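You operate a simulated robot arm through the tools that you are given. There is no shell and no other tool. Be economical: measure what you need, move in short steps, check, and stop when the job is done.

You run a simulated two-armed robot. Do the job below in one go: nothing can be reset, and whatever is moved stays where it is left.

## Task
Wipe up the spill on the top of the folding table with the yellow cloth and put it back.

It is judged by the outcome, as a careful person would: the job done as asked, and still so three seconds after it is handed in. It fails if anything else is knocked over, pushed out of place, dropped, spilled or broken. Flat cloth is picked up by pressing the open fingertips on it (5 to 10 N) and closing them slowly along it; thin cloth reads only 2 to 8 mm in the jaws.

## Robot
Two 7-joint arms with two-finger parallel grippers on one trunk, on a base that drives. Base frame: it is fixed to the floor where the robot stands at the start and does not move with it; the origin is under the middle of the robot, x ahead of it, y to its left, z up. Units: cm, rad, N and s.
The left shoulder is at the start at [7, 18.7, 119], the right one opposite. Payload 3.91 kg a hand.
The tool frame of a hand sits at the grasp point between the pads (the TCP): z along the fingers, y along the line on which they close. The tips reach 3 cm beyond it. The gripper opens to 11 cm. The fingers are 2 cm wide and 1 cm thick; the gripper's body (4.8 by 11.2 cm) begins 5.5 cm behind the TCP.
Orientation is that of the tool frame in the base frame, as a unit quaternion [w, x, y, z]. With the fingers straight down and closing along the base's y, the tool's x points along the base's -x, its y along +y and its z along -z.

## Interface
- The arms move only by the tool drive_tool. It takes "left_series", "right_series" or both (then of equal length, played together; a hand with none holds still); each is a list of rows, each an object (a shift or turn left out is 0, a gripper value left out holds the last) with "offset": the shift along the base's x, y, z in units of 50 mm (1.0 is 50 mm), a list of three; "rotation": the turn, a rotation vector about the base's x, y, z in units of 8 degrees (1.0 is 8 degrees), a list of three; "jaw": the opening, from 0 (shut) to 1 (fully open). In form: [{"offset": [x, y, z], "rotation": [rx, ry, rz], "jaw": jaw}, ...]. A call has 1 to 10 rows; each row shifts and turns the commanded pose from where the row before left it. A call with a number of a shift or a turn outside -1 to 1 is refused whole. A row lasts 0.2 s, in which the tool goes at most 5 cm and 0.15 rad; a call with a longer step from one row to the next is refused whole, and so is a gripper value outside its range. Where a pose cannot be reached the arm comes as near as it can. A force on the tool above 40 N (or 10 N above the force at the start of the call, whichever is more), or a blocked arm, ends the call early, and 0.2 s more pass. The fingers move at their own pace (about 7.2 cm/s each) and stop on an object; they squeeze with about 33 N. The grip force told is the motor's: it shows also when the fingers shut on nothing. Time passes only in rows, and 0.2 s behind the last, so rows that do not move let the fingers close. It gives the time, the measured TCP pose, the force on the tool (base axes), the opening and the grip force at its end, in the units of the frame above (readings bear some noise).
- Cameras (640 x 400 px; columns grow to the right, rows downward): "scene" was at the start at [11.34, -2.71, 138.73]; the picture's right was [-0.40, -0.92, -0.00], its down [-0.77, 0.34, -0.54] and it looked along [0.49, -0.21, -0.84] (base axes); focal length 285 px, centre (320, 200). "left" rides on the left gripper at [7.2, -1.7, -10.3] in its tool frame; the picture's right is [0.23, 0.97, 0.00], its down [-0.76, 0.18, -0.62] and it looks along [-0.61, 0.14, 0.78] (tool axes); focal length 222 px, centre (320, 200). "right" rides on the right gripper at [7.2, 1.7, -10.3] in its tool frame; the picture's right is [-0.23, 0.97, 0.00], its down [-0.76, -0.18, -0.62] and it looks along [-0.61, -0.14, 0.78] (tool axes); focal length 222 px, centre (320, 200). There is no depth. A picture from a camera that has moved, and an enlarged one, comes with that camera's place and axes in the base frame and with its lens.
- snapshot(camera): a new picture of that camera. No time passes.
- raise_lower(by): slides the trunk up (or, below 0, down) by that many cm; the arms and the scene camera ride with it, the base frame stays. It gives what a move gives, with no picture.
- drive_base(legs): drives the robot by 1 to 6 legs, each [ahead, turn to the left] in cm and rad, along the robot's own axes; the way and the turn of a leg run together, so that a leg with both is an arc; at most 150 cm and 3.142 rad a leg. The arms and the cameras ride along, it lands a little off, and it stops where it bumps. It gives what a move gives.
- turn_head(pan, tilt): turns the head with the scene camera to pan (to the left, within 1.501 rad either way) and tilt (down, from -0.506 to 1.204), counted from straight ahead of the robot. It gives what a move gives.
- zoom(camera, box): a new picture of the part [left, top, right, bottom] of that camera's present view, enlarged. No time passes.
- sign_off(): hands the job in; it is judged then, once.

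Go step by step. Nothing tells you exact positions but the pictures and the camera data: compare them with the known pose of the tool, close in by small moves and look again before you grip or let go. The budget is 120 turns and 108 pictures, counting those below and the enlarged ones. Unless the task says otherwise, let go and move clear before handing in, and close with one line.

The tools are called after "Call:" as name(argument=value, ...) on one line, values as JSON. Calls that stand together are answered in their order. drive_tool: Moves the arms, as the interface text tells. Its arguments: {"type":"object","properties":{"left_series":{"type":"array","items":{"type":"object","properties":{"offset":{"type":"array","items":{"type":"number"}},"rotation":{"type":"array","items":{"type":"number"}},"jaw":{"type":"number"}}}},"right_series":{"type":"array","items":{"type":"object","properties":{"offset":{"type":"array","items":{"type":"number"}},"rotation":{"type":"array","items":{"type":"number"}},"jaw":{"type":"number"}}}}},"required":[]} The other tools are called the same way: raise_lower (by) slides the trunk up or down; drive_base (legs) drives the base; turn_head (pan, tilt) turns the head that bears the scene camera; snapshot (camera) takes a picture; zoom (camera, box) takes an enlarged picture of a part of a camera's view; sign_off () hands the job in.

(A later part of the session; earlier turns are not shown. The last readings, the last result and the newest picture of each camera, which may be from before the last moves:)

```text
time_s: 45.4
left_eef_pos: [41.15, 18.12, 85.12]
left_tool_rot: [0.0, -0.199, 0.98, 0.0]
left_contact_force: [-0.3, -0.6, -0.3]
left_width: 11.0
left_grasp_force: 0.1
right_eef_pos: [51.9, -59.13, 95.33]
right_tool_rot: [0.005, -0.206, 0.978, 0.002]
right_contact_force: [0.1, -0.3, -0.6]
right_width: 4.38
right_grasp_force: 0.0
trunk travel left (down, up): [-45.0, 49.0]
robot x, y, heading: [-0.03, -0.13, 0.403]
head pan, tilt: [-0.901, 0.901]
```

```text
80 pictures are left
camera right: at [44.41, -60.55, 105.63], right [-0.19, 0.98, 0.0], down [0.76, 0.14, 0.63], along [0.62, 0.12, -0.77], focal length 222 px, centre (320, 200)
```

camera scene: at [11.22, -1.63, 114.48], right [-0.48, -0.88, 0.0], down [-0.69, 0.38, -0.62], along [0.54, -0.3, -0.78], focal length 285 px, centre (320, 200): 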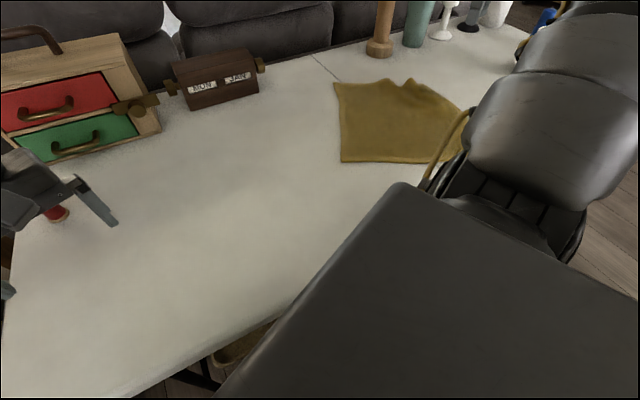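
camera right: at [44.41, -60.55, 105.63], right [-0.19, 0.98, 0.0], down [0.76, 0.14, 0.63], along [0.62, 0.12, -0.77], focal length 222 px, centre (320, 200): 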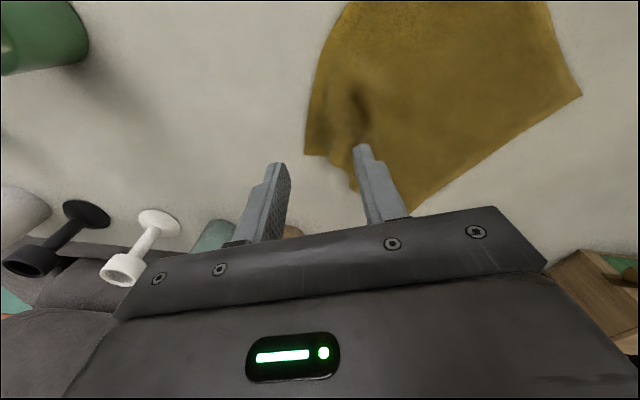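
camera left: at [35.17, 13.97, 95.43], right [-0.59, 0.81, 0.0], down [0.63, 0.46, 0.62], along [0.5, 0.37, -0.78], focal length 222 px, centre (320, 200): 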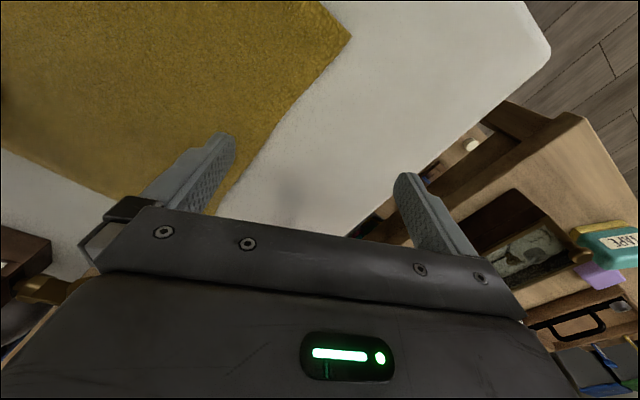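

The cloth is released, with two small puckers, and it's rotated about 30° clockwise. I'll tuck the right hand in and turn the base right so the left arm can reach the cloth's left side.

Call:
drive_tool(right_series=[{"offset": [-0.3, 0.2, 0.4]}, {"offset": [-0.5, 0.3, 0.2]}, {"offset": [-0.6, 0.5, 0]}, {"offset": [-0.6, 0.5, 0]}, {"offset": [-0.6, 0.5, 0]}, {"offset": [-0.6, 0.5, 0]}, {"offset": [0, 0, 0]}])

Call:
drive_base(legs=[[0, -0.4]])

Call:
turn_head(pan=-0.6, tilt=0.8)

Call:
snapshot(camera="scene")

```text
time_s: 47.0
left_eef_pos: [41.16, 18.13, 85.1]
left_tool_rot: [0.0, -0.199, 0.98, 0.0]
left_contact_force: [0.8, 0.2, -0.3]
left_width: 11.02
left_grasp_force: 0.0
right_eef_pos: [36.43, -46.45, 97.74]
right_tool_rot: [0.007, -0.206, 0.979, 0.002]
right_contact_force: [0.8, -0.5, 0.1]
right_width: 4.4
right_grasp_force: 0.2
right hand out of reach, approached as far as the arm can: row 6
trunk travel left (down, up): [-45.0, 49.0]
robot x, y, heading: [0.11, -0.09, 0.399]
head pan, tilt: [-0.901, 0.901]
```

```text
time_s: 48.6
left_eef_pos: [44.96, 0.68, 85.06]
left_tool_rot: [0.001, -0.001, 1.0, 0.0]
left_contact_force: [0.3, -0.6, -1.1]
left_width: 10.97
left_grasp_force: 0.2
right_eef_pos: [15.35, -56.89, 97.88]
right_tool_rot: [0.008, -0.008, 1.0, 0.0]
right_contact_force: [-0.3, -0.6, 0.3]
right_width: 4.41
right_grasp_force: 0.1
trunk travel left (down, up): [-45.0, 49.0]
robot x, y, heading: [-0.08, -0.1, 0.002]
head pan, tilt: [-0.901, 0.901]
```

```text
time_s: 49.4
left_eef_pos: [44.93, 0.78, 85.09]
left_tool_rot: [0.0, -0.001, 1.0, 0.0]
left_contact_force: [-0.1, 0.6, 0.2]
left_width: 10.99
left_grasp_force: 0.1
right_eef_pos: [15.44, -56.94, 97.74]
right_tool_rot: [0.008, -0.009, 1.0, 0.001]
right_contact_force: [-1.1, 0.1, -0.2]
right_width: 4.38
right_grasp_force: 0.0
trunk travel left (down, up): [-45.0, 49.0]
robot x, y, heading: [0.1, 0.31, -0.002]
head pan, tilt: [-0.6, 0.799]
```

```text
79 pictures are left
camera scene: at [11.62, -4.51, 115.27], right [-0.57, -0.82, 0.0], down [-0.59, 0.41, -0.7], along [0.57, -0.39, -0.72], focal length 285 px, centre (320, 200)
```

scene: 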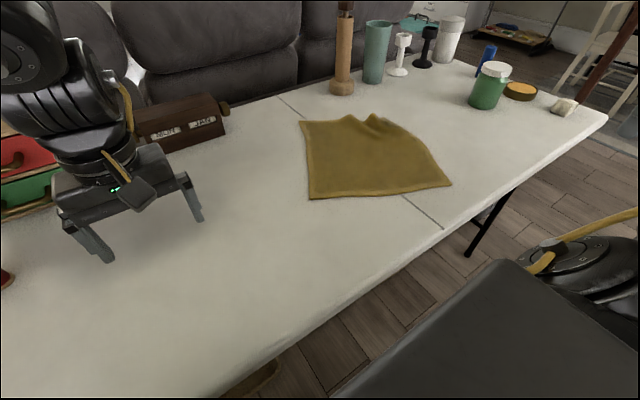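

The view is clear. The cloth's corners are at about FL (72, −39), NL (46, −25), NR (32, −52) and FR (~57, −62). I'll turn right 0.5 rad so the left hand can take the middle of the left edge, near (58, −34). Its yaw will then match the cloth's rotation.

Call:
drive_base(legs=[[0, -0.5]])

Call:
drive_tool(left_series=[{"offset": [0.5, 0, 0], "jaw": 0.5}, {"offset": [0.6, -0.4, 0]}, {"offset": [0.6, -0.5, 0]}, {"offset": [0.6, -0.5, 0]}, {"offset": [0.6, -0.6, 0]}, {"offset": [0.5, -0.5, 0]}, {"offset": [0, 0, 0]}])

Call:
turn_head(pan=-0.1, tilt=0.8)

Call:
snapshot(camera="scene")

Call:
snapshot(camera="left")

```text
time_s: 51.2
left_eef_pos: [39.73, -21.08, 85.06]
left_tool_rot: [0.0, 0.248, 0.969, 0.001]
left_contact_force: [0.8, -0.4, 0.1]
left_width: 11.0
left_grasp_force: 0.1
right_eef_pos: [-13.89, -57.34, 97.83]
right_tool_rot: [0.008, 0.24, 0.971, -0.001]
right_contact_force: [0.1, -0.5, -0.1]
right_width: 4.41
right_grasp_force: 0.1
trunk travel left (down, up): [-45.0, 49.0]
robot x, y, heading: [0.08, 0.3, -0.503]
head pan, tilt: [-0.6, 0.799]
```

```text
time_s: 52.8
left_eef_pos: [51.37, -30.48, 84.73]
left_tool_rot: [0.001, 0.247, 0.969, -0.001]
left_contact_force: [0.5, 0.0, 0.7]
left_width: 5.51
left_grasp_force: 0.1
left hand out of reach, approached as far as the arm can: row 5, 6
right_eef_pos: [-13.88, -57.18, 97.77]
right_tool_rot: [0.007, 0.239, 0.971, 0.0]
right_contact_force: [-0.3, -0.6, 0.2]
right_width: 4.37
right_grasp_force: 0.0
trunk travel left (down, up): [-45.0, 49.0]
robot x, y, heading: [-0.06, 0.06, -0.503]
head pan, tilt: [-0.6, 0.799]
```

```text
time_s: 53.8
left_eef_pos: [51.33, -30.52, 84.69]
left_tool_rot: [0.0, 0.247, 0.969, 0.0]
left_contact_force: [0.8, 0.4, 0.4]
left_width: 5.49
left_grasp_force: 0.0
right_eef_pos: [-13.82, -57.32, 97.88]
right_tool_rot: [0.007, 0.241, 0.971, -0.001]
right_contact_force: [-0.7, 0.1, -0.1]
right_width: 4.37
right_grasp_force: 0.1
trunk travel left (down, up): [-45.0, 49.0]
robot x, y, heading: [0.14, -0.04, -0.503]
head pan, tilt: [-0.099, 0.799]
```

```text
78 pictures are left
camera scene: at [10.98, -6.93, 115.27], right [-0.57, -0.82, 0.0], down [-0.59, 0.41, -0.7], along [0.57, -0.39, -0.72], focal length 285 px, centre (320, 200)
```

scene: 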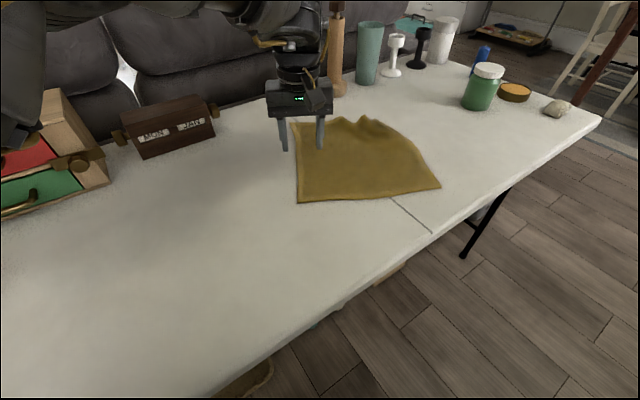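

```text
77 pictures are left
camera left: at [44.25, -28.38, 95.02], right [0.27, 0.96, 0.0], down [0.75, -0.21, 0.62], along [0.6, -0.17, -0.78], focal length 222 px, centre (320, 200)
```

left: 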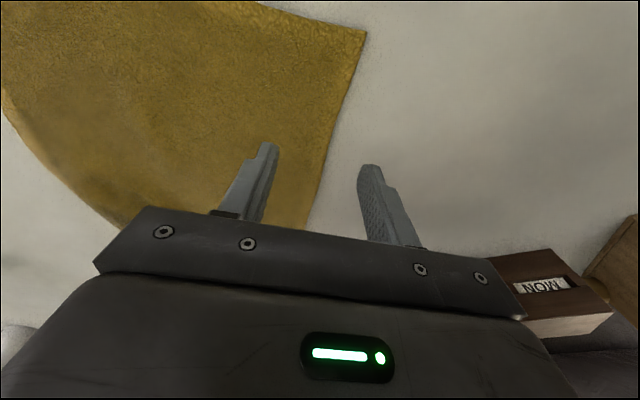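

The left hand is at its reach limit at (51, −30), while the middle of the left edge is near (58, −33). I'll turn a bit more right to bring that within reach.

Call:
drive_base(legs=[[0, -0.3]])

Call:
drive_tool(left_series=[{"offset": [0.5, 0.3, 0], "rotation": [0, 0, 0.7]}, {"offset": [0.6, 0.3, 0], "rotation": [0, 0, 0.7]}, {"offset": [0.6, 0.3, 0], "rotation": [0, 0, 0.7]}, {"offset": [0.6, 0.3, 0]}, {"offset": [0.6, 0.3, 0]}, {"offset": [0.5, 0.3, 0]}, {"offset": [0, 0, 0]}])

Call:
snapshot(camera="left")

```text
time_s: 55.1
left_eef_pos: [39.8, -44.51, 84.7]
left_tool_rot: [0.0, 0.391, 0.921, -0.001]
left_contact_force: [0.1, 0.3, 0.4]
left_width: 5.5
left_grasp_force: 0.0
right_eef_pos: [-30.47, -50.53, 97.7]
right_tool_rot: [0.008, 0.384, 0.923, -0.002]
right_contact_force: [0.0, 0.7, -0.2]
right_width: 4.4
right_grasp_force: 0.0
trunk travel left (down, up): [-45.0, 49.0]
robot x, y, heading: [-0.02, 0.25, -0.803]
head pan, tilt: [-0.099, 0.799]
```

```text
time_s: 56.7
left_eef_pos: [52.15, -33.98, 83.55]
left_tool_rot: [0.002, 0.251, 0.968, -0.002]
left_contact_force: [0.0, -0.3, -0.5]
left_width: 5.47
left_grasp_force: 0.1
left hand out of reach, approached as far as the arm can: row 4, 5, 6
right_eef_pos: [-30.21, -50.54, 97.74]
right_tool_rot: [0.007, 0.384, 0.923, -0.001]
right_contact_force: [-0.5, -1.0, -0.3]
right_width: 4.4
right_grasp_force: 0.2
trunk travel left (down, up): [-45.0, 49.0]
robot x, y, heading: [-0.03, 0.42, -0.809]
head pan, tilt: [-0.099, 0.799]
```

```text
76 pictures are left
camera left: at [45.03, -31.79, 93.85], right [0.27, 0.96, 0.0], down [0.75, -0.21, 0.63], along [0.6, -0.17, -0.78], focal length 222 px, centre (320, 200)
```

left: 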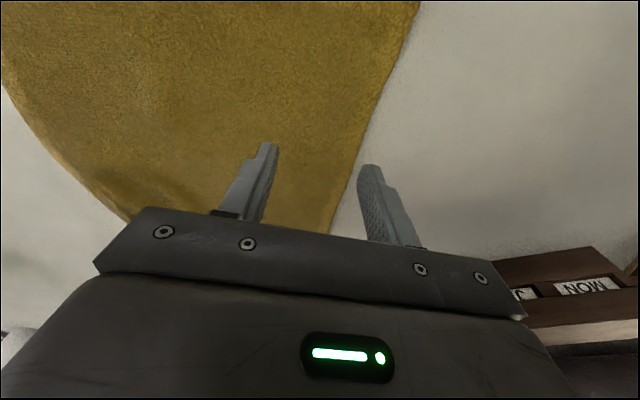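

The reach still falls short, by about 6 cm. I'll drive slightly ahead, toward the cloth; the table edge is at x ≈ 25, so a few cm is fine.

Call:
drive_base(legs=[[7, 0]])

Call:
snapshot(camera="left")

Call:
snapshot(camera="scene")

```text
time_s: 57.8
left_eef_pos: [57.17, -39.14, 83.47]
left_tool_rot: [0.0, 0.251, 0.968, -0.002]
left_contact_force: [0.5, -0.5, 0.3]
left_width: 5.5
left_grasp_force: 0.0
right_eef_pos: [-25.29, -55.71, 97.73]
right_tool_rot: [0.007, 0.384, 0.923, -0.002]
right_contact_force: [-0.7, -0.8, 0.4]
right_width: 4.39
right_grasp_force: 0.0
trunk travel left (down, up): [-45.0, 49.0]
robot x, y, heading: [5.09, -5.27, -0.806]
head pan, tilt: [-0.099, 0.799]
```

```text
75 pictures are left
camera left: at [50.07, -37.01, 93.76], right [0.27, 0.96, 0.0], down [0.75, -0.21, 0.62], along [0.6, -0.17, -0.78], focal length 222 px, centre (320, 200)
```

left: 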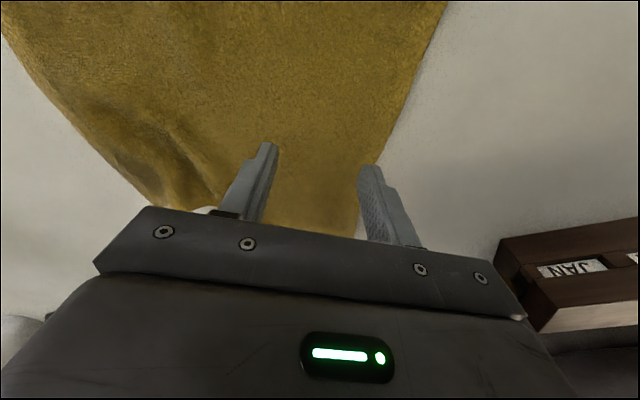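

```text
74 pictures are left
camera scene: at [13.44, -15.16, 115.25], right [-0.79, -0.62, 0.0], down [-0.44, 0.56, -0.7], along [0.43, -0.55, -0.72], focal length 285 px, centre (320, 200)
```

scene: 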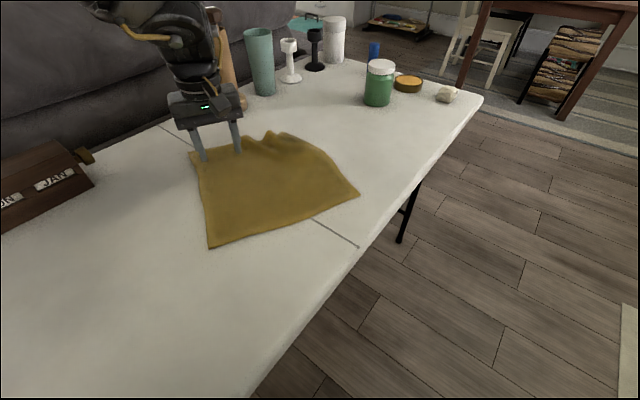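

The left edge's middle is at (58.7, −31.7), so I'll place the left fingers about 3.5 cm inside it, at (57, −35), and descend.

Call:
drive_tool(left_series=[{"offset": [0, 0.4, -0.2], "jaw": 0.42}, {"offset": [0, 0.4, -0.4]}, {"offset": [0, 0, -0.3]}, {"offset": [0, 0, -0.1]}, {"offset": [0, 0, -0.06]}, {"offset": [0, 0, -0.06]}, {"offset": [0, 0, 0]}])

Call:
snapshot(camera="left")

```text
time_s: 59.4
left_eef_pos: [57.13, -35.15, 78.0]
left_tool_rot: [0.001, 0.25, 0.968, -0.002]
left_contact_force: [-0.6, -0.4, -0.4]
left_width: 4.61
left_grasp_force: 0.0
right_eef_pos: [-25.44, -55.67, 97.74]
right_tool_rot: [0.006, 0.385, 0.923, -0.002]
right_contact_force: [-0.3, 0.2, -0.5]
right_width: 4.41
right_grasp_force: 0.0
trunk travel left (down, up): [-45.0, 49.0]
robot x, y, heading: [4.77, -5.24, -0.808]
head pan, tilt: [-0.099, 0.799]
```

```text
73 pictures are left
camera left: at [49.96, -32.92, 88.28], right [0.27, 0.96, 0.0], down [0.75, -0.21, 0.63], along [0.6, -0.17, -0.78], focal length 222 px, centre (320, 200)
```

left: 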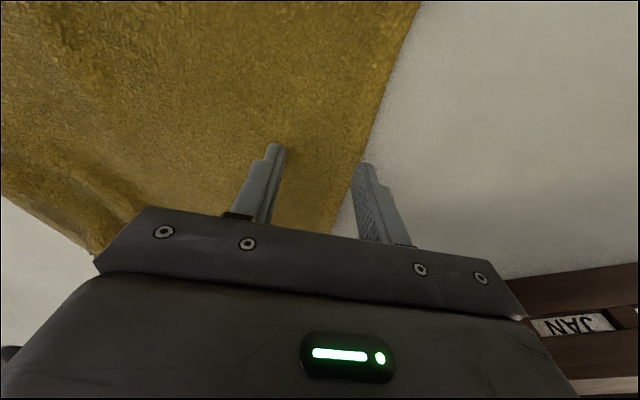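

The outer fingertip is right at the cloth edge. I'll shift in by 1.5 cm and press down.

Call:
drive_tool(left_series=[{"offset": [-0.13, -0.26, 0]}, {"offset": [0, 0, -0.06]}, {"offset": [0, 0, -0.05]}, {"offset": [0, 0, -0.03]}, {"offset": [0, 0, 0]}])

Call:
snapshot(camera="left")

```text
time_s: 60.6
left_eef_pos: [56.43, -36.46, 77.3]
left_tool_rot: [0.002, 0.25, 0.968, -0.002]
left_contact_force: [2.4, -0.1, 6.5]
left_width: 4.65
left_grasp_force: 0.0
right_eef_pos: [-25.38, -55.46, 97.82]
right_tool_rot: [0.007, 0.385, 0.923, -0.003]
right_contact_force: [0.2, 0.7, 0.5]
right_width: 4.41
right_grasp_force: 0.2
trunk travel left (down, up): [-45.0, 49.0]
robot x, y, heading: [4.95, -5.43, -0.811]
head pan, tilt: [-0.099, 0.799]
```

```text
72 pictures are left
camera left: at [49.33, -34.19, 87.65], right [0.27, 0.96, 0.0], down [0.75, -0.21, 0.63], along [0.6, -0.17, -0.78], focal length 222 px, centre (320, 200)
```

left: 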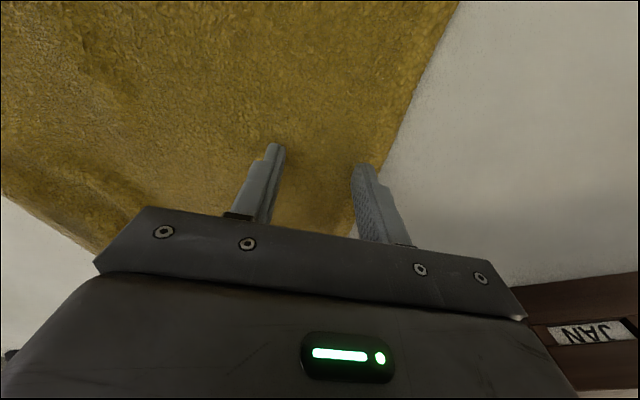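

Contact is at 6.5 N with both tips on the cloth. I'll close slowly.

Call:
drive_tool(left_series=[{"jaw": 0.36}, {"jaw": 0.3}, {"jaw": 0.24}, {"jaw": 0.18}, {"jaw": 0.12}, {"jaw": 0.06}, {"jaw": 0}, {"jaw": 0}, {"jaw": 0}])

Call:
snapshot(camera="left")

```text
time_s: 62.6
left_eef_pos: [56.3, -36.43, 77.37]
left_tool_rot: [0.002, 0.251, 0.968, -0.003]
left_contact_force: [-0.1, -1.7, 12.8]
left_width: 0.5
left_grasp_force: 33.1
right_eef_pos: [-25.47, -55.7, 97.84]
right_tool_rot: [0.007, 0.384, 0.923, -0.002]
right_contact_force: [-0.5, 0.1, 0.6]
right_width: 4.38
right_grasp_force: 0.1
trunk travel left (down, up): [-45.0, 49.0]
robot x, y, heading: [5.15, -5.07, -0.803]
head pan, tilt: [-0.099, 0.799]
```

```text
71 pictures are left
camera left: at [49.26, -34.2, 87.66], right [0.27, 0.96, 0.0], down [0.75, -0.21, 0.63], along [0.6, -0.18, -0.78], focal length 222 px, centre (320, 200)
```

left: 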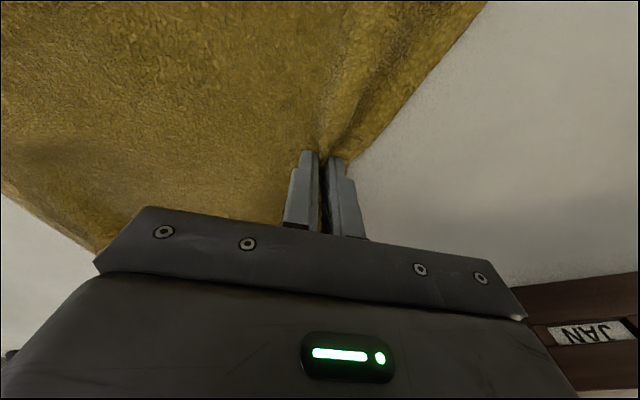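

The left hand grips the cloth at 5 mm. I'll drag it in +y with the arm first, then use the base turn to carry it further.

Call:
drive_tool(left_series=[{"offset": [-0.1, 0.15, 0.05]}, {"offset": [-0.2, 0.4, 0]}, {"offset": [-0.2, 0.5, 0], "rotation": [0, 0, -0.5]}, {"offset": [-0.2, 0.5, 0], "rotation": [0, 0, -0.5]}, {"offset": [-0.2, 0.5, 0], "rotation": [0, 0, -0.5]}, {"offset": [-0.1, 0.2, 0]}, {"offset": [0, 0, 0]}])

Call:
snapshot(camera="scene")

```text
time_s: 64.2
left_eef_pos: [51.43, -25.22, 77.5]
left_tool_rot: [0.001, 0.35, 0.937, -0.002]
left_contact_force: [-0.7, -1.4, 0.8]
left_width: 0.48
left_grasp_force: 33.0
right_eef_pos: [-25.37, -55.67, 97.72]
right_tool_rot: [0.007, 0.384, 0.923, -0.002]
right_contact_force: [0.5, 0.0, 0.1]
right_width: 4.39
right_grasp_force: 0.0
trunk travel left (down, up): [-45.0, 49.0]
robot x, y, heading: [5.19, -5.46, -0.808]
head pan, tilt: [-0.099, 0.799]
```

```text
70 pictures are left
camera scene: at [13.29, -15.07, 115.27], right [-0.79, -0.62, 0.0], down [-0.44, 0.56, -0.7], along [0.43, -0.55, -0.72], focal length 285 px, centre (320, 200)
```

scene: 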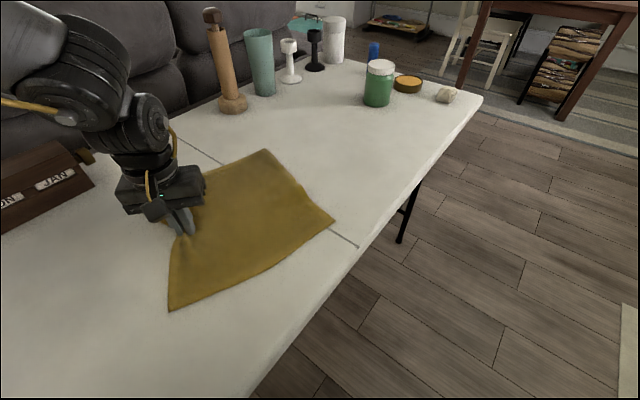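

The cloth follows. Next I turn the base left in two steps to carry it back.

Call:
drive_base(legs=[[0, 0.4]])

Call:
snapshot(camera="scene")

```text
time_s: 65.8
left_eef_pos: [55.65, -5.3, 77.45]
left_tool_rot: [0.001, 0.156, 0.988, -0.002]
left_contact_force: [-0.5, 0.3, 2.4]
left_width: 0.47
left_grasp_force: 33.2
right_eef_pos: [-2.87, -63.53, 97.9]
right_tool_rot: [0.007, 0.19, 0.982, -0.001]
right_contact_force: [0.6, -0.5, -0.5]
right_width: 4.39
right_grasp_force: 0.0
trunk travel left (down, up): [-45.0, 49.0]
robot x, y, heading: [5.07, -5.02, -0.403]
head pan, tilt: [-0.099, 0.799]
```

```text
69 pictures are left
camera scene: at [16.6, -10.92, 115.27], right [-0.48, -0.88, 0.0], down [-0.63, 0.34, -0.7], along [0.61, -0.33, -0.72], focal length 285 px, centre (320, 200)
```

scene: 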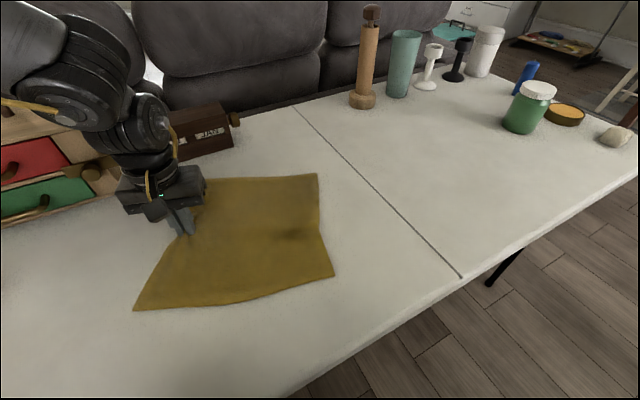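

The spill spot near the seam is clean now, and the mark has gone into the cloth. I'll carry on turning in a smaller step and watch the left arm's clearance to the drawers.

Call:
zoom(camera="scene", box=[300, 80, 500, 205])

Call:
drive_base(legs=[[0, 0.2]])

Call:
turn_head(pan=0.1, tilt=0.7)

Call:
snapshot(camera="scene")

```text
3.20 times, centred on (400, 142) of scene
camera zoom: at [16.6, -10.92, 115.27], right [-0.48, -0.88, 0.0], down [-0.63, 0.34, -0.7], along [0.61, -0.33, -0.72], focal length 911 px, centre (64, 384)
```

zoom: 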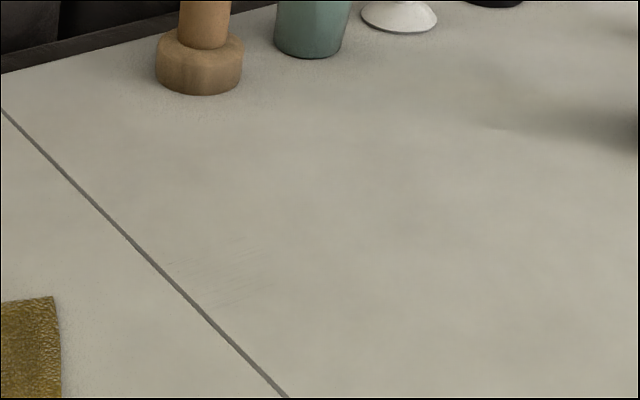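

```text
time_s: 66.9
left_eef_pos: [54.58, 4.82, 77.44]
left_tool_rot: [0.001, 0.056, 0.998, -0.002]
left_contact_force: [-0.1, -1.0, 2.1]
left_width: 0.48
left_grasp_force: 33.2
right_eef_pos: [8.73, -63.93, 97.97]
right_tool_rot: [0.007, 0.092, 0.996, 0.0]
right_contact_force: [0.0, -0.4, -0.1]
right_width: 4.41
right_grasp_force: 0.2
trunk travel left (down, up): [-45.0, 49.0]
robot x, y, heading: [5.23, -5.14, -0.199]
head pan, tilt: [-0.099, 0.799]
```

```text
time_s: 67.7
left_eef_pos: [54.59, 4.68, 77.54]
left_tool_rot: [0.001, 0.055, 0.998, -0.002]
left_contact_force: [-0.2, 0.5, 1.9]
left_width: 0.48
left_grasp_force: 33.0
right_eef_pos: [8.8, -64.11, 97.83]
right_tool_rot: [0.008, 0.091, 0.996, 0.001]
right_contact_force: [-1.0, 0.2, 0.0]
right_width: 4.4
right_grasp_force: 0.1
trunk travel left (down, up): [-45.0, 49.0]
robot x, y, heading: [4.53, -5.02, -0.202]
head pan, tilt: [0.099, 0.7]
```

```text
67 pictures are left
camera scene: at [18.25, -6.97, 116.09], right [-0.1, -0.99, 0.0], down [-0.64, 0.07, -0.76], along [0.76, -0.08, -0.64], focal length 285 px, centre (320, 200)
```

scene: 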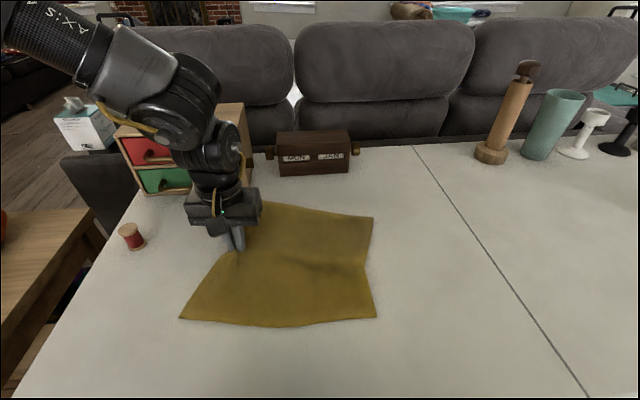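

Faint streaks may remain at the spill spot. Before putting the cloth fully back, I'll take a close look at that spot.

Call:
turn_head(pan=-0.5, tilt=0.7)

Call:
zoom(camera="scene", box=[260, 130, 420, 230])

```text
time_s: 68.7
left_eef_pos: [54.63, 4.84, 77.51]
left_tool_rot: [0.002, 0.056, 0.998, -0.002]
left_contact_force: [0.6, -0.1, 1.4]
left_width: 0.48
left_grasp_force: 32.9
right_eef_pos: [8.58, -63.97, 97.82]
right_tool_rot: [0.008, 0.091, 0.996, 0.001]
right_contact_force: [0.0, 0.3, 0.0]
right_width: 4.4
right_grasp_force: 0.1
trunk travel left (down, up): [-45.0, 49.0]
robot x, y, heading: [5.31, -5.31, -0.205]
head pan, tilt: [-0.499, 0.7]
```

```text
4.00 times, centred on (340, 180) of scene
camera zoom: at [16.3, -11.56, 116.09], right [-0.64, -0.77, 0.0], down [-0.49, 0.41, -0.76], along [0.59, -0.49, -0.64], focal length 1138 px, centre (240, 280)
```

zoom: 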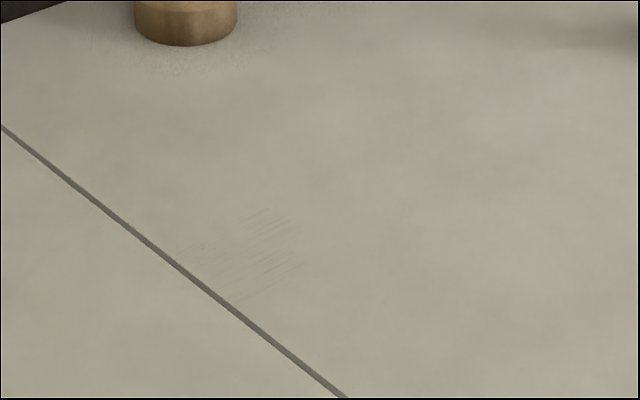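

Very faint streaks are left where the spill was. To be thorough I'll do a second wiping pass the same way, so I release the left hand, lift it, and turn back left for the right hand.

Call:
drive_tool(left_series=[{"jaw": 0.15}, {"jaw": 0.3}, {"jaw": 0.4}, {"offset": [0, 0, 0.4]}, {"offset": [0, 0, 0.8]}, {"offset": [-0.5, 0, 0.8]}, {"offset": [-0.8, 0, 0.3]}, {"offset": [-0.5, 0, 0]}, {"offset": [0, 0, 0]}])

Call:
drive_base(legs=[[0, 0.5]])

Call:
turn_head(pan=-0.4, tilt=0.8)

Call:
snapshot(camera="scene")

```text
time_s: 70.7
left_eef_pos: [45.84, 4.8, 89.12]
left_tool_rot: [0.002, 0.057, 0.998, -0.001]
left_contact_force: [0.9, 0.3, 0.6]
left_width: 4.41
left_grasp_force: 0.1
right_eef_pos: [8.75, -63.95, 97.91]
right_tool_rot: [0.008, 0.091, 0.996, 0.0]
right_contact_force: [0.5, 0.1, -0.4]
right_width: 4.4
right_grasp_force: 0.0
trunk travel left (down, up): [-45.0, 49.0]
robot x, y, heading: [4.91, -5.28, -0.197]
head pan, tilt: [-0.499, 0.7]
```

```text
time_s: 72.5
left_eef_pos: [35.83, 23.45, 88.97]
left_tool_rot: [0.002, -0.196, 0.981, -0.001]
left_contact_force: [-0.1, 0.3, -0.1]
left_width: 4.4
left_grasp_force: 0.0
right_eef_pos: [36.85, -54.62, 97.86]
right_tool_rot: [0.007, -0.161, 0.987, 0.002]
right_contact_force: [0.1, 0.9, 0.4]
right_width: 4.39
right_grasp_force: 0.1
trunk travel left (down, up): [-45.0, 49.0]
robot x, y, heading: [4.78, -5.02, 0.309]
head pan, tilt: [-0.499, 0.7]
```

```text
time_s: 73.2
left_eef_pos: [35.95, 23.25, 89.02]
left_tool_rot: [0.003, -0.197, 0.98, -0.002]
left_contact_force: [-0.8, -0.3, 0.5]
left_width: 4.41
left_grasp_force: 0.1
right_eef_pos: [36.82, -54.71, 97.9]
right_tool_rot: [0.007, -0.162, 0.987, 0.002]
right_contact_force: [0.8, -0.1, -0.5]
right_width: 4.39
right_grasp_force: 0.0
trunk travel left (down, up): [-45.0, 49.0]
robot x, y, heading: [5.03, -5.36, 0.305]
head pan, tilt: [-0.4, 0.799]
```

```text
65 pictures are left
camera scene: at [17.72, -4.35, 115.27], right [-0.09, -1.0, 0.0], down [-0.71, 0.07, -0.7], along [0.69, -0.07, -0.72], focal length 285 px, centre (320, 200)
```

scene: 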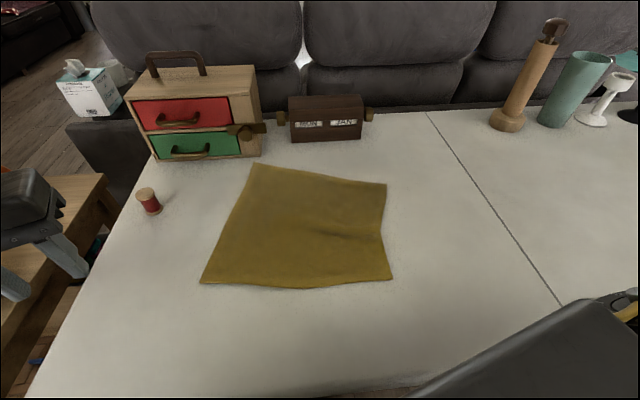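

The cloth lies flat, with its right edge from (60, −23) to (39, −18). I'll bring the right hand to about (54, −17) for the second pass.

Call:
drive_tool(right_series=[{"offset": [0.34, 0.7, 0]}, {"offset": [0.34, 0.8, 0]}, {"offset": [0.34, 0.8, 0]}, {"offset": [0.34, 0.8, -0.2]}, {"offset": [0.34, 0.8, -0.3]}, {"offset": [0.34, 0.8, -0.3]}, {"offset": [0.34, 0.8, -0.3]}, {"offset": [0.34, 0.8, -0.3]}, {"offset": [0.34, 0.8, -0.4]}, {"offset": [0.34, 0.4, -0.4]}])

Call:
snapshot(camera="right")

```text
time_s: 75.4
left_eef_pos: [35.97, 23.39, 89.07]
left_tool_rot: [0.001, -0.196, 0.981, -0.001]
left_contact_force: [-0.4, -0.4, -0.1]
left_width: 4.4
left_grasp_force: 0.2
right_eef_pos: [53.84, -17.18, 87.08]
right_tool_rot: [0.006, -0.161, 0.987, 0.003]
right_contact_force: [0.2, 0.8, 0.0]
right_width: 4.39
right_grasp_force: 0.2
trunk travel left (down, up): [-45.0, 49.0]
robot x, y, heading: [4.92, -5.37, 0.306]
head pan, tilt: [-0.4, 0.799]
```

```text
64 pictures are left
camera right: at [46.3, -17.86, 97.4], right [-0.09, 1.0, 0.01], down [0.77, 0.07, 0.63], along [0.63, 0.06, -0.77], focal length 222 px, centre (320, 200)
```

right: 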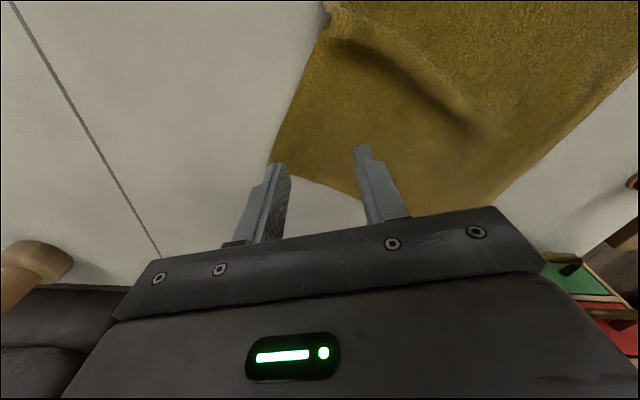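

The right edge at x = 54 is y ≈ −20, so I'll grip at y ≈ −16. Descending now.

Call:
drive_tool(right_series=[{"offset": [0, 0.2, -0.6]}, {"offset": [0, 0, -0.6]}, {"offset": [0, 0, -0.5]}, {"offset": [0, 0, -0.1]}, {"offset": [0, 0, -0.06]}, {"offset": [0, 0, -0.05]}, {"offset": [0, 0, 0]}])

Call:
snapshot(camera="right")

```text
time_s: 77.0
left_eef_pos: [35.87, 23.35, 88.98]
left_tool_rot: [0.002, -0.197, 0.98, -0.001]
left_contact_force: [-0.6, -0.5, 0.5]
left_width: 4.41
left_grasp_force: 0.1
right_eef_pos: [54.22, -18.28, 79.75]
right_tool_rot: [0.007, -0.161, 0.987, 0.003]
right_contact_force: [-0.2, -0.3, 0.0]
right_width: 4.4
right_grasp_force: 0.0
right hand out of reach, approached as far as the arm can: row 1, 2, 4
trunk travel left (down, up): [-45.0, 49.0]
robot x, y, heading: [5.12, -4.88, 0.303]
head pan, tilt: [-0.4, 0.799]
```

```text
63 pictures are left
camera right: at [46.65, -18.99, 90.16], right [-0.09, 1.0, 0.01], down [0.77, 0.07, 0.63], along [0.63, 0.06, -0.77], focal length 222 px, centre (320, 200)
```

right: 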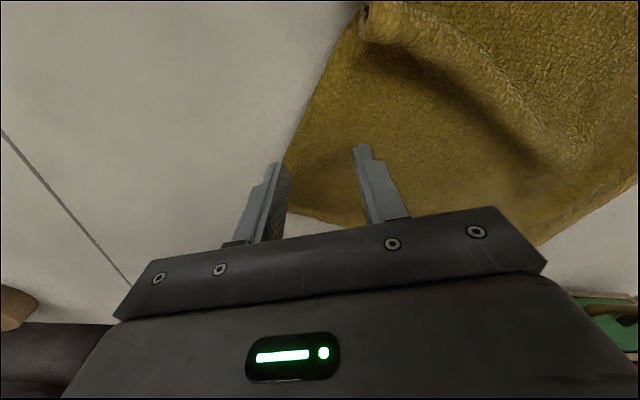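

The arm is at its inward limit here. A small base turn left will bring it in.

Call:
drive_base(legs=[[0, 0.08]])

Call:
drive_tool(right_series=[{"offset": [0, 0, -0.2]}, {"offset": [0, 0, -0.1]}, {"offset": [0, 0, -0.06]}, {"offset": [0, 0, -0.05]}, {"offset": [0, 0, -0.03]}, {"offset": [0, 0, 0]}])

Call:
snapshot(camera="right")

```text
time_s: 77.8
left_eef_pos: [33.39, 25.84, 89.02]
left_tool_rot: [0.001, -0.236, 0.972, -0.002]
left_contact_force: [0.1, -0.6, -0.3]
left_width: 4.41
left_grasp_force: 0.0
right_eef_pos: [55.15, -14.28, 79.81]
right_tool_rot: [0.007, -0.202, 0.979, 0.003]
right_contact_force: [-0.4, 0.2, -0.5]
right_width: 4.41
right_grasp_force: 0.0
trunk travel left (down, up): [-45.0, 49.0]
robot x, y, heading: [4.96, -5.3, 0.385]
head pan, tilt: [-0.4, 0.799]
```

```text
time_s: 79.2
left_eef_pos: [33.37, 25.72, 89.0]
left_tool_rot: [0.002, -0.236, 0.972, -0.001]
left_contact_force: [0.4, -0.3, -0.5]
left_width: 4.4
left_grasp_force: 0.1
right_eef_pos: [55.25, -14.3, 77.62]
right_tool_rot: [0.006, -0.202, 0.979, 0.003]
right_contact_force: [0.1, -0.4, 0.5]
right_width: 4.39
right_grasp_force: 0.0
trunk travel left (down, up): [-45.0, 49.0]
robot x, y, heading: [5.45, -5.23, 0.388]
head pan, tilt: [-0.4, 0.799]
```

```text
62 pictures are left
camera right: at [47.72, -15.64, 88.03], right [-0.18, 0.98, 0.01], down [0.76, 0.13, 0.63], along [0.62, 0.12, -0.77], focal length 222 px, centre (320, 200)
```

right: 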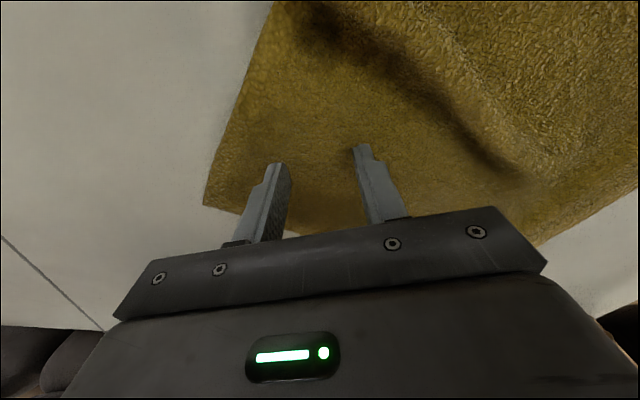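

The fingers are just over the cloth, well inside the edge. I'll press lightly, then close.

Call:
drive_tool(right_series=[{"offset": [0, 0, -0.03]}, {"offset": [0, 0, -0.03]}, {"offset": [0, 0, 0]}])

```text
time_s: 80.0
left_eef_pos: [33.4, 25.78, 88.94]
left_tool_rot: [0.002, -0.236, 0.972, -0.001]
left_contact_force: [0.1, 0.1, -0.1]
left_width: 4.4
left_grasp_force: 0.0
right_eef_pos: [55.18, -14.37, 77.32]
right_tool_rot: [0.006, -0.202, 0.979, 0.003]
right_contact_force: [0.5, 0.3, 2.3]
right_width: 4.41
right_grasp_force: 0.2
trunk travel left (down, up): [-45.0, 49.0]
robot x, y, heading: [5.02, -5.36, 0.388]
head pan, tilt: [-0.4, 0.799]
```

Call:
drive_tool(right_series=[{"offset": [0, 0, -0.02], "jaw": 0.36}, {"jaw": 0.3}, {"jaw": 0.24}, {"jaw": 0.18}, {"jaw": 0.12}, {"jaw": 0.06}, {"jaw": 0}, {"jaw": 0}, {"jaw": 0}])

Call:
snapshot(camera="right")

```text
time_s: 82.0
left_eef_pos: [33.42, 25.85, 89.01]
left_tool_rot: [0.002, -0.236, 0.972, -0.002]
left_contact_force: [0.2, -0.7, 0.2]
left_width: 4.4
left_grasp_force: 0.1
right_eef_pos: [55.12, -14.22, 77.33]
right_tool_rot: [0.006, -0.202, 0.979, 0.003]
right_contact_force: [-0.2, 0.1, 9.1]
right_width: 0.45
right_grasp_force: 32.6
trunk travel left (down, up): [-45.0, 49.0]
robot x, y, heading: [4.56, -5.29, 0.384]
head pan, tilt: [-0.4, 0.799]
```

```text
61 pictures are left
camera right: at [47.68, -15.62, 87.7], right [-0.18, 0.98, 0.01], down [0.76, 0.13, 0.63], along [0.62, 0.12, -0.77], focal length 222 px, centre (320, 200)
```

right: 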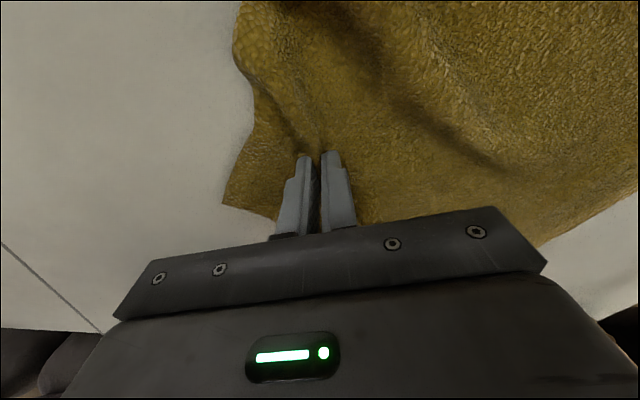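

The cloth is gripped again. I'll drag it to the spill spot.

Call:
drive_tool(right_series=[{"offset": [0, -0.3, 0.03]}, {"offset": [0, -0.6, 0]}, {"offset": [0, -0.6, 0]}, {"offset": [0, -0.6, 0]}, {"offset": [0, -0.6, 0]}, {"offset": [0, -0.6, 0]}, {"offset": [0, -0.6, 0]}, {"offset": [0, -0.6, 0]}, {"offset": [0, 0, 0]}])

Call:
snapshot(camera="right")

```text
time_s: 84.0
left_eef_pos: [33.4, 25.83, 89.02]
left_tool_rot: [0.003, -0.235, 0.972, -0.002]
left_contact_force: [0.0, 0.3, 0.4]
left_width: 4.44
left_grasp_force: 0.0
right_eef_pos: [55.13, -36.56, 77.24]
right_tool_rot: [0.007, -0.201, 0.98, 0.002]
right_contact_force: [-0.6, 0.9, 10.4]
right_width: 0.44
right_grasp_force: 32.9
trunk travel left (down, up): [-45.0, 49.0]
robot x, y, heading: [5.36, -5.17, 0.382]
head pan, tilt: [-0.4, 0.799]
```

```text
60 pictures are left
camera right: at [47.64, -37.87, 87.68], right [-0.17, 0.98, 0.0], down [0.76, 0.13, 0.63], along [0.62, 0.11, -0.77], focal length 222 px, centre (320, 200)
```

right: 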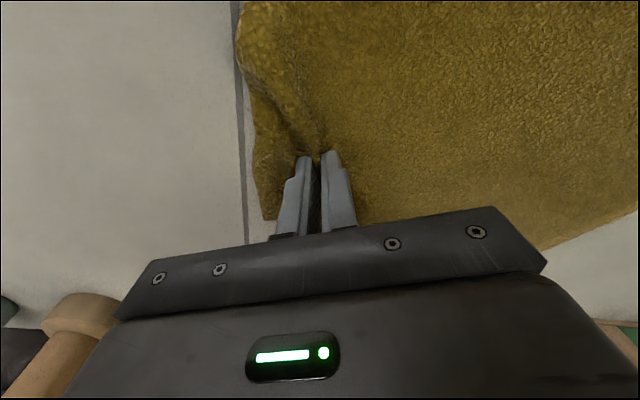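

Call:
zoom(camera="right", box=[60, 60, 300, 210])

```text
2.67 times, centred on (180, 135) of right
camera zoom: at [47.64, -37.87, 87.68], right [-0.17, 0.98, 0.0], down [0.76, 0.13, 0.63], along [0.62, 0.11, -0.77], focal length 592 px, centre (693, 373)
```

zoom: 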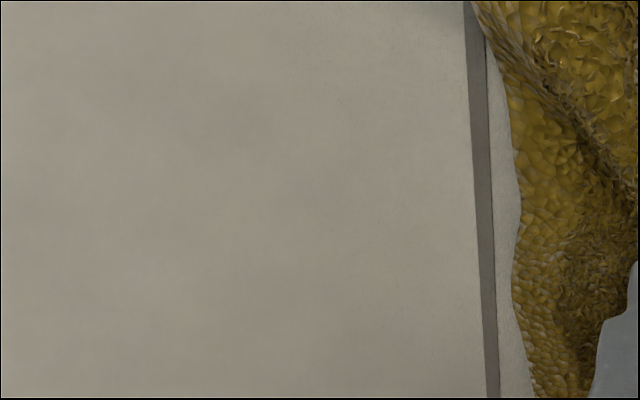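

From directly above, the residue is practically invisible. I'll finish with one more dense scrub over x 52–59, y −52..−41.

Call:
drive_tool(right_series=[{"offset": [-0.4, -0.7, 0]}, {"offset": [0.8, -0.2, 0]}, {"offset": [0.2, -0.1, 0]}, {"offset": [-1.0, -0.2, 0]}, {"offset": [-0.3, -0.1, 0]}, {"offset": [0.9, -0.3, 0]}, {"offset": [0.4, -0.1, 0]}, {"offset": [-0.9, -0.3, 0]}, {"offset": [-0.4, -0.1, 0]}, {"offset": [0.9, -0.3, 0]}])

Call:
drive_tool(right_series=[{"offset": [0.3, -0.1, 0]}, {"offset": [-0.9, -0.3, 0]}, {"offset": [-0.2, -0.3, 0]}, {"offset": [0.6, -0.3, 0]}, {"offset": [0, -0.3, 0]}, {"offset": [0, 0, 0]}])

Call:
turn_head(pan=-0.9, tilt=0.8)

Call:
snapshot(camera="scene")

```text
refused: row 4 steps farther than a row can; nothing moved
```

```text
time_s: 85.4
left_eef_pos: [33.48, 25.82, 89.02]
left_tool_rot: [0.002, -0.236, 0.972, -0.003]
left_contact_force: [1.0, -0.5, -0.1]
left_width: 4.37
left_grasp_force: 0.1
right_eef_pos: [53.85, -43.22, 77.38]
right_tool_rot: [0.007, -0.2, 0.98, 0.002]
right_contact_force: [0.1, 0.8, 3.2]
right_width: 0.45
right_grasp_force: 33.1
trunk travel left (down, up): [-45.0, 49.0]
robot x, y, heading: [5.15, -5.2, 0.387]
head pan, tilt: [-0.4, 0.799]
```

```text
time_s: 86.4
left_eef_pos: [33.4, 25.81, 89.01]
left_tool_rot: [0.003, -0.236, 0.972, -0.001]
left_contact_force: [0.2, -0.3, 0.0]
left_width: 4.4
left_grasp_force: 0.3
right_eef_pos: [54.05, -43.28, 77.37]
right_tool_rot: [0.007, -0.202, 0.979, 0.004]
right_contact_force: [-0.8, -0.1, 3.0]
right_width: 0.42
right_grasp_force: 32.8
trunk travel left (down, up): [-45.0, 49.0]
robot x, y, heading: [5.02, -4.98, 0.382]
head pan, tilt: [-0.901, 0.799]
```

```text
58 pictures are left
camera scene: at [16.54, -7.15, 115.27], right [-0.49, -0.87, 0.0], down [-0.62, 0.35, -0.7], along [0.61, -0.34, -0.72], focal length 285 px, centre (320, 200)
```

scene: 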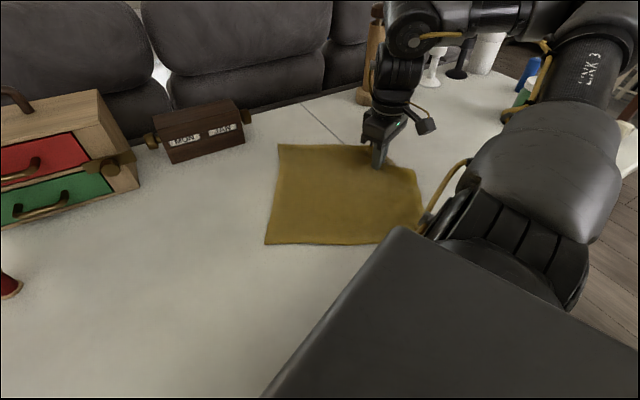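

One row was too long and that call was refused; the second call moved the hand to (54, −43). I'll scrub from here with shorter rows.

Call:
drive_tool(right_series=[{"offset": [0.5, 0.2, -0.03]}, {"offset": [0.6, -0.1, 0]}, {"offset": [-0.7, -0.1, 0]}, {"offset": [-0.7, -0.1, 0]}, {"offset": [0.7, -0.15, 0]}, {"offset": [0.7, -0.15, 0]}, {"offset": [-0.7, -0.15, 0]}, {"offset": [-0.7, -0.15, 0]}, {"offset": [0.7, -0.15, 0]}, {"offset": [0.7, -0.15, 0]}])

Call:
drive_tool(right_series=[{"offset": [-0.7, -0.15, 0]}, {"offset": [-0.7, -0.15, 0]}, {"offset": [0.7, -0.15, 0]}, {"offset": [0.7, -0.15, 0]}, {"offset": [-0.7, -0.15, 0]}, {"offset": [-0.7, -0.15, 0]}, {"offset": [0.7, -0.2, 0]}, {"offset": [0, -0.2, 0]}, {"offset": [0, 0, 0]}])

Call:
snapshot(camera="scene")

```text
time_s: 88.6
left_eef_pos: [33.29, 25.81, 88.91]
left_tool_rot: [0.002, -0.236, 0.972, -0.001]
left_contact_force: [-0.7, 0.0, -0.8]
left_width: 4.39
left_grasp_force: 0.1
right_eef_pos: [59.27, -48.34, 77.23]
right_tool_rot: [0.007, -0.201, 0.98, 0.003]
right_contact_force: [-3.8, 1.0, 11.0]
right_width: 0.45
right_grasp_force: 33.0
trunk travel left (down, up): [-45.0, 49.0]
robot x, y, heading: [4.87, -5.47, 0.382]
head pan, tilt: [-0.901, 0.799]
```

```text
time_s: 90.6
left_eef_pos: [33.25, 26.02, 89.11]
left_tool_rot: [0.002, -0.236, 0.972, -0.003]
left_contact_force: [0.3, -0.2, -0.8]
left_width: 4.41
left_grasp_force: 0.1
right_eef_pos: [55.97, -54.35, 77.22]
right_tool_rot: [0.008, -0.201, 0.98, 0.001]
right_contact_force: [-0.2, 4.5, 19.0]
right_width: 0.44
right_grasp_force: 32.9
trunk travel left (down, up): [-45.0, 49.0]
robot x, y, heading: [4.62, -5.3, 0.39]
head pan, tilt: [-0.901, 0.799]
```

```text
57 pictures are left
camera scene: at [16.42, -6.91, 115.29], right [-0.49, -0.87, 0.0], down [-0.62, 0.35, -0.7], along [0.61, -0.34, -0.72], focal length 285 px, centre (320, 200)
```

scene: 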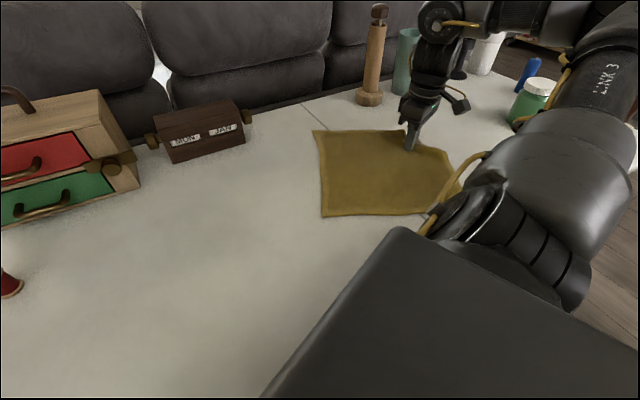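

The second pass is done and the cloth stayed flat. I'll release, tuck the right hand in, and turn right for the left-hand return.

Call:
drive_tool(right_series=[{"offset": [0, 0, 0.04], "jaw": 0.15}, {"jaw": 0.35}, {"jaw": 0.4}, {"offset": [0, 0, 0.5]}, {"offset": [0, 0, 0.9]}, {"offset": [-0.1, 0, 0.9]}, {"offset": [-0.5, 0, 0.9]}, {"offset": [-0.7, 0.2, 0.6]}, {"offset": [-0.7, 0.2, 0.2]}, {"offset": [-0.7, 0.2, 0]}])

Call:
drive_base(legs=[[0, -1.19]])

Call:
turn_head(pan=-0.1, tilt=0.8)

Call:
snapshot(camera="scene")

```text
refused: row 7 steps farther than a row can; nothing moved
```

```text
time_s: 93.9
left_eef_pos: [44.35, -19.59, 89.01]
left_tool_rot: [0.002, 0.344, 0.939, -0.003]
left_contact_force: [-0.3, -0.9, 0.9]
left_width: 4.41
left_grasp_force: 0.1
right_eef_pos: [-20.9, -71.32, 77.02]
right_tool_rot: [0.008, 0.376, 0.926, -0.001]
right_contact_force: [-0.2, -0.1, -0.2]
right_width: 0.42
right_grasp_force: 32.7
trunk travel left (down, up): [-45.0, 49.0]
robot x, y, heading: [5.0, -5.61, -0.79]
head pan, tilt: [-0.901, 0.799]
```

```text
time_s: 95.0
left_eef_pos: [44.47, -19.47, 88.96]
left_tool_rot: [0.001, 0.343, 0.939, -0.003]
left_contact_force: [0.2, 0.2, 0.4]
left_width: 4.39
left_grasp_force: 0.0
right_eef_pos: [-21.05, -71.27, 77.02]
right_tool_rot: [0.006, 0.377, 0.926, -0.001]
right_contact_force: [0.6, 0.1, -0.2]
right_width: 0.43
right_grasp_force: 33.4
trunk travel left (down, up): [-45.0, 49.0]
robot x, y, heading: [4.98, -5.09, -0.789]
head pan, tilt: [-0.099, 0.799]
```

```text
56 pictures are left
camera scene: at [13.51, -14.92, 115.27], right [-0.78, -0.63, 0.0], down [-0.45, 0.56, -0.7], along [0.44, -0.54, -0.72], focal length 285 px, centre (320, 200)
```

scene: 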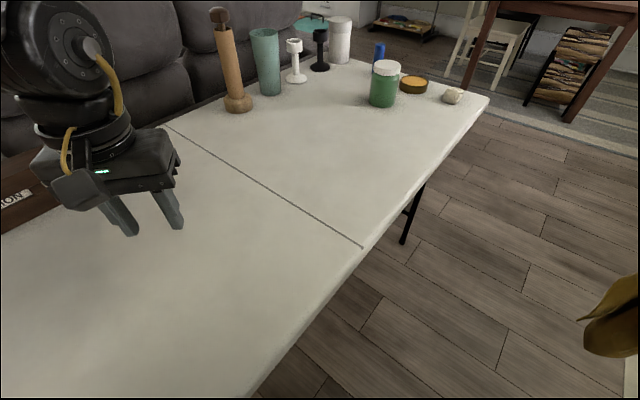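

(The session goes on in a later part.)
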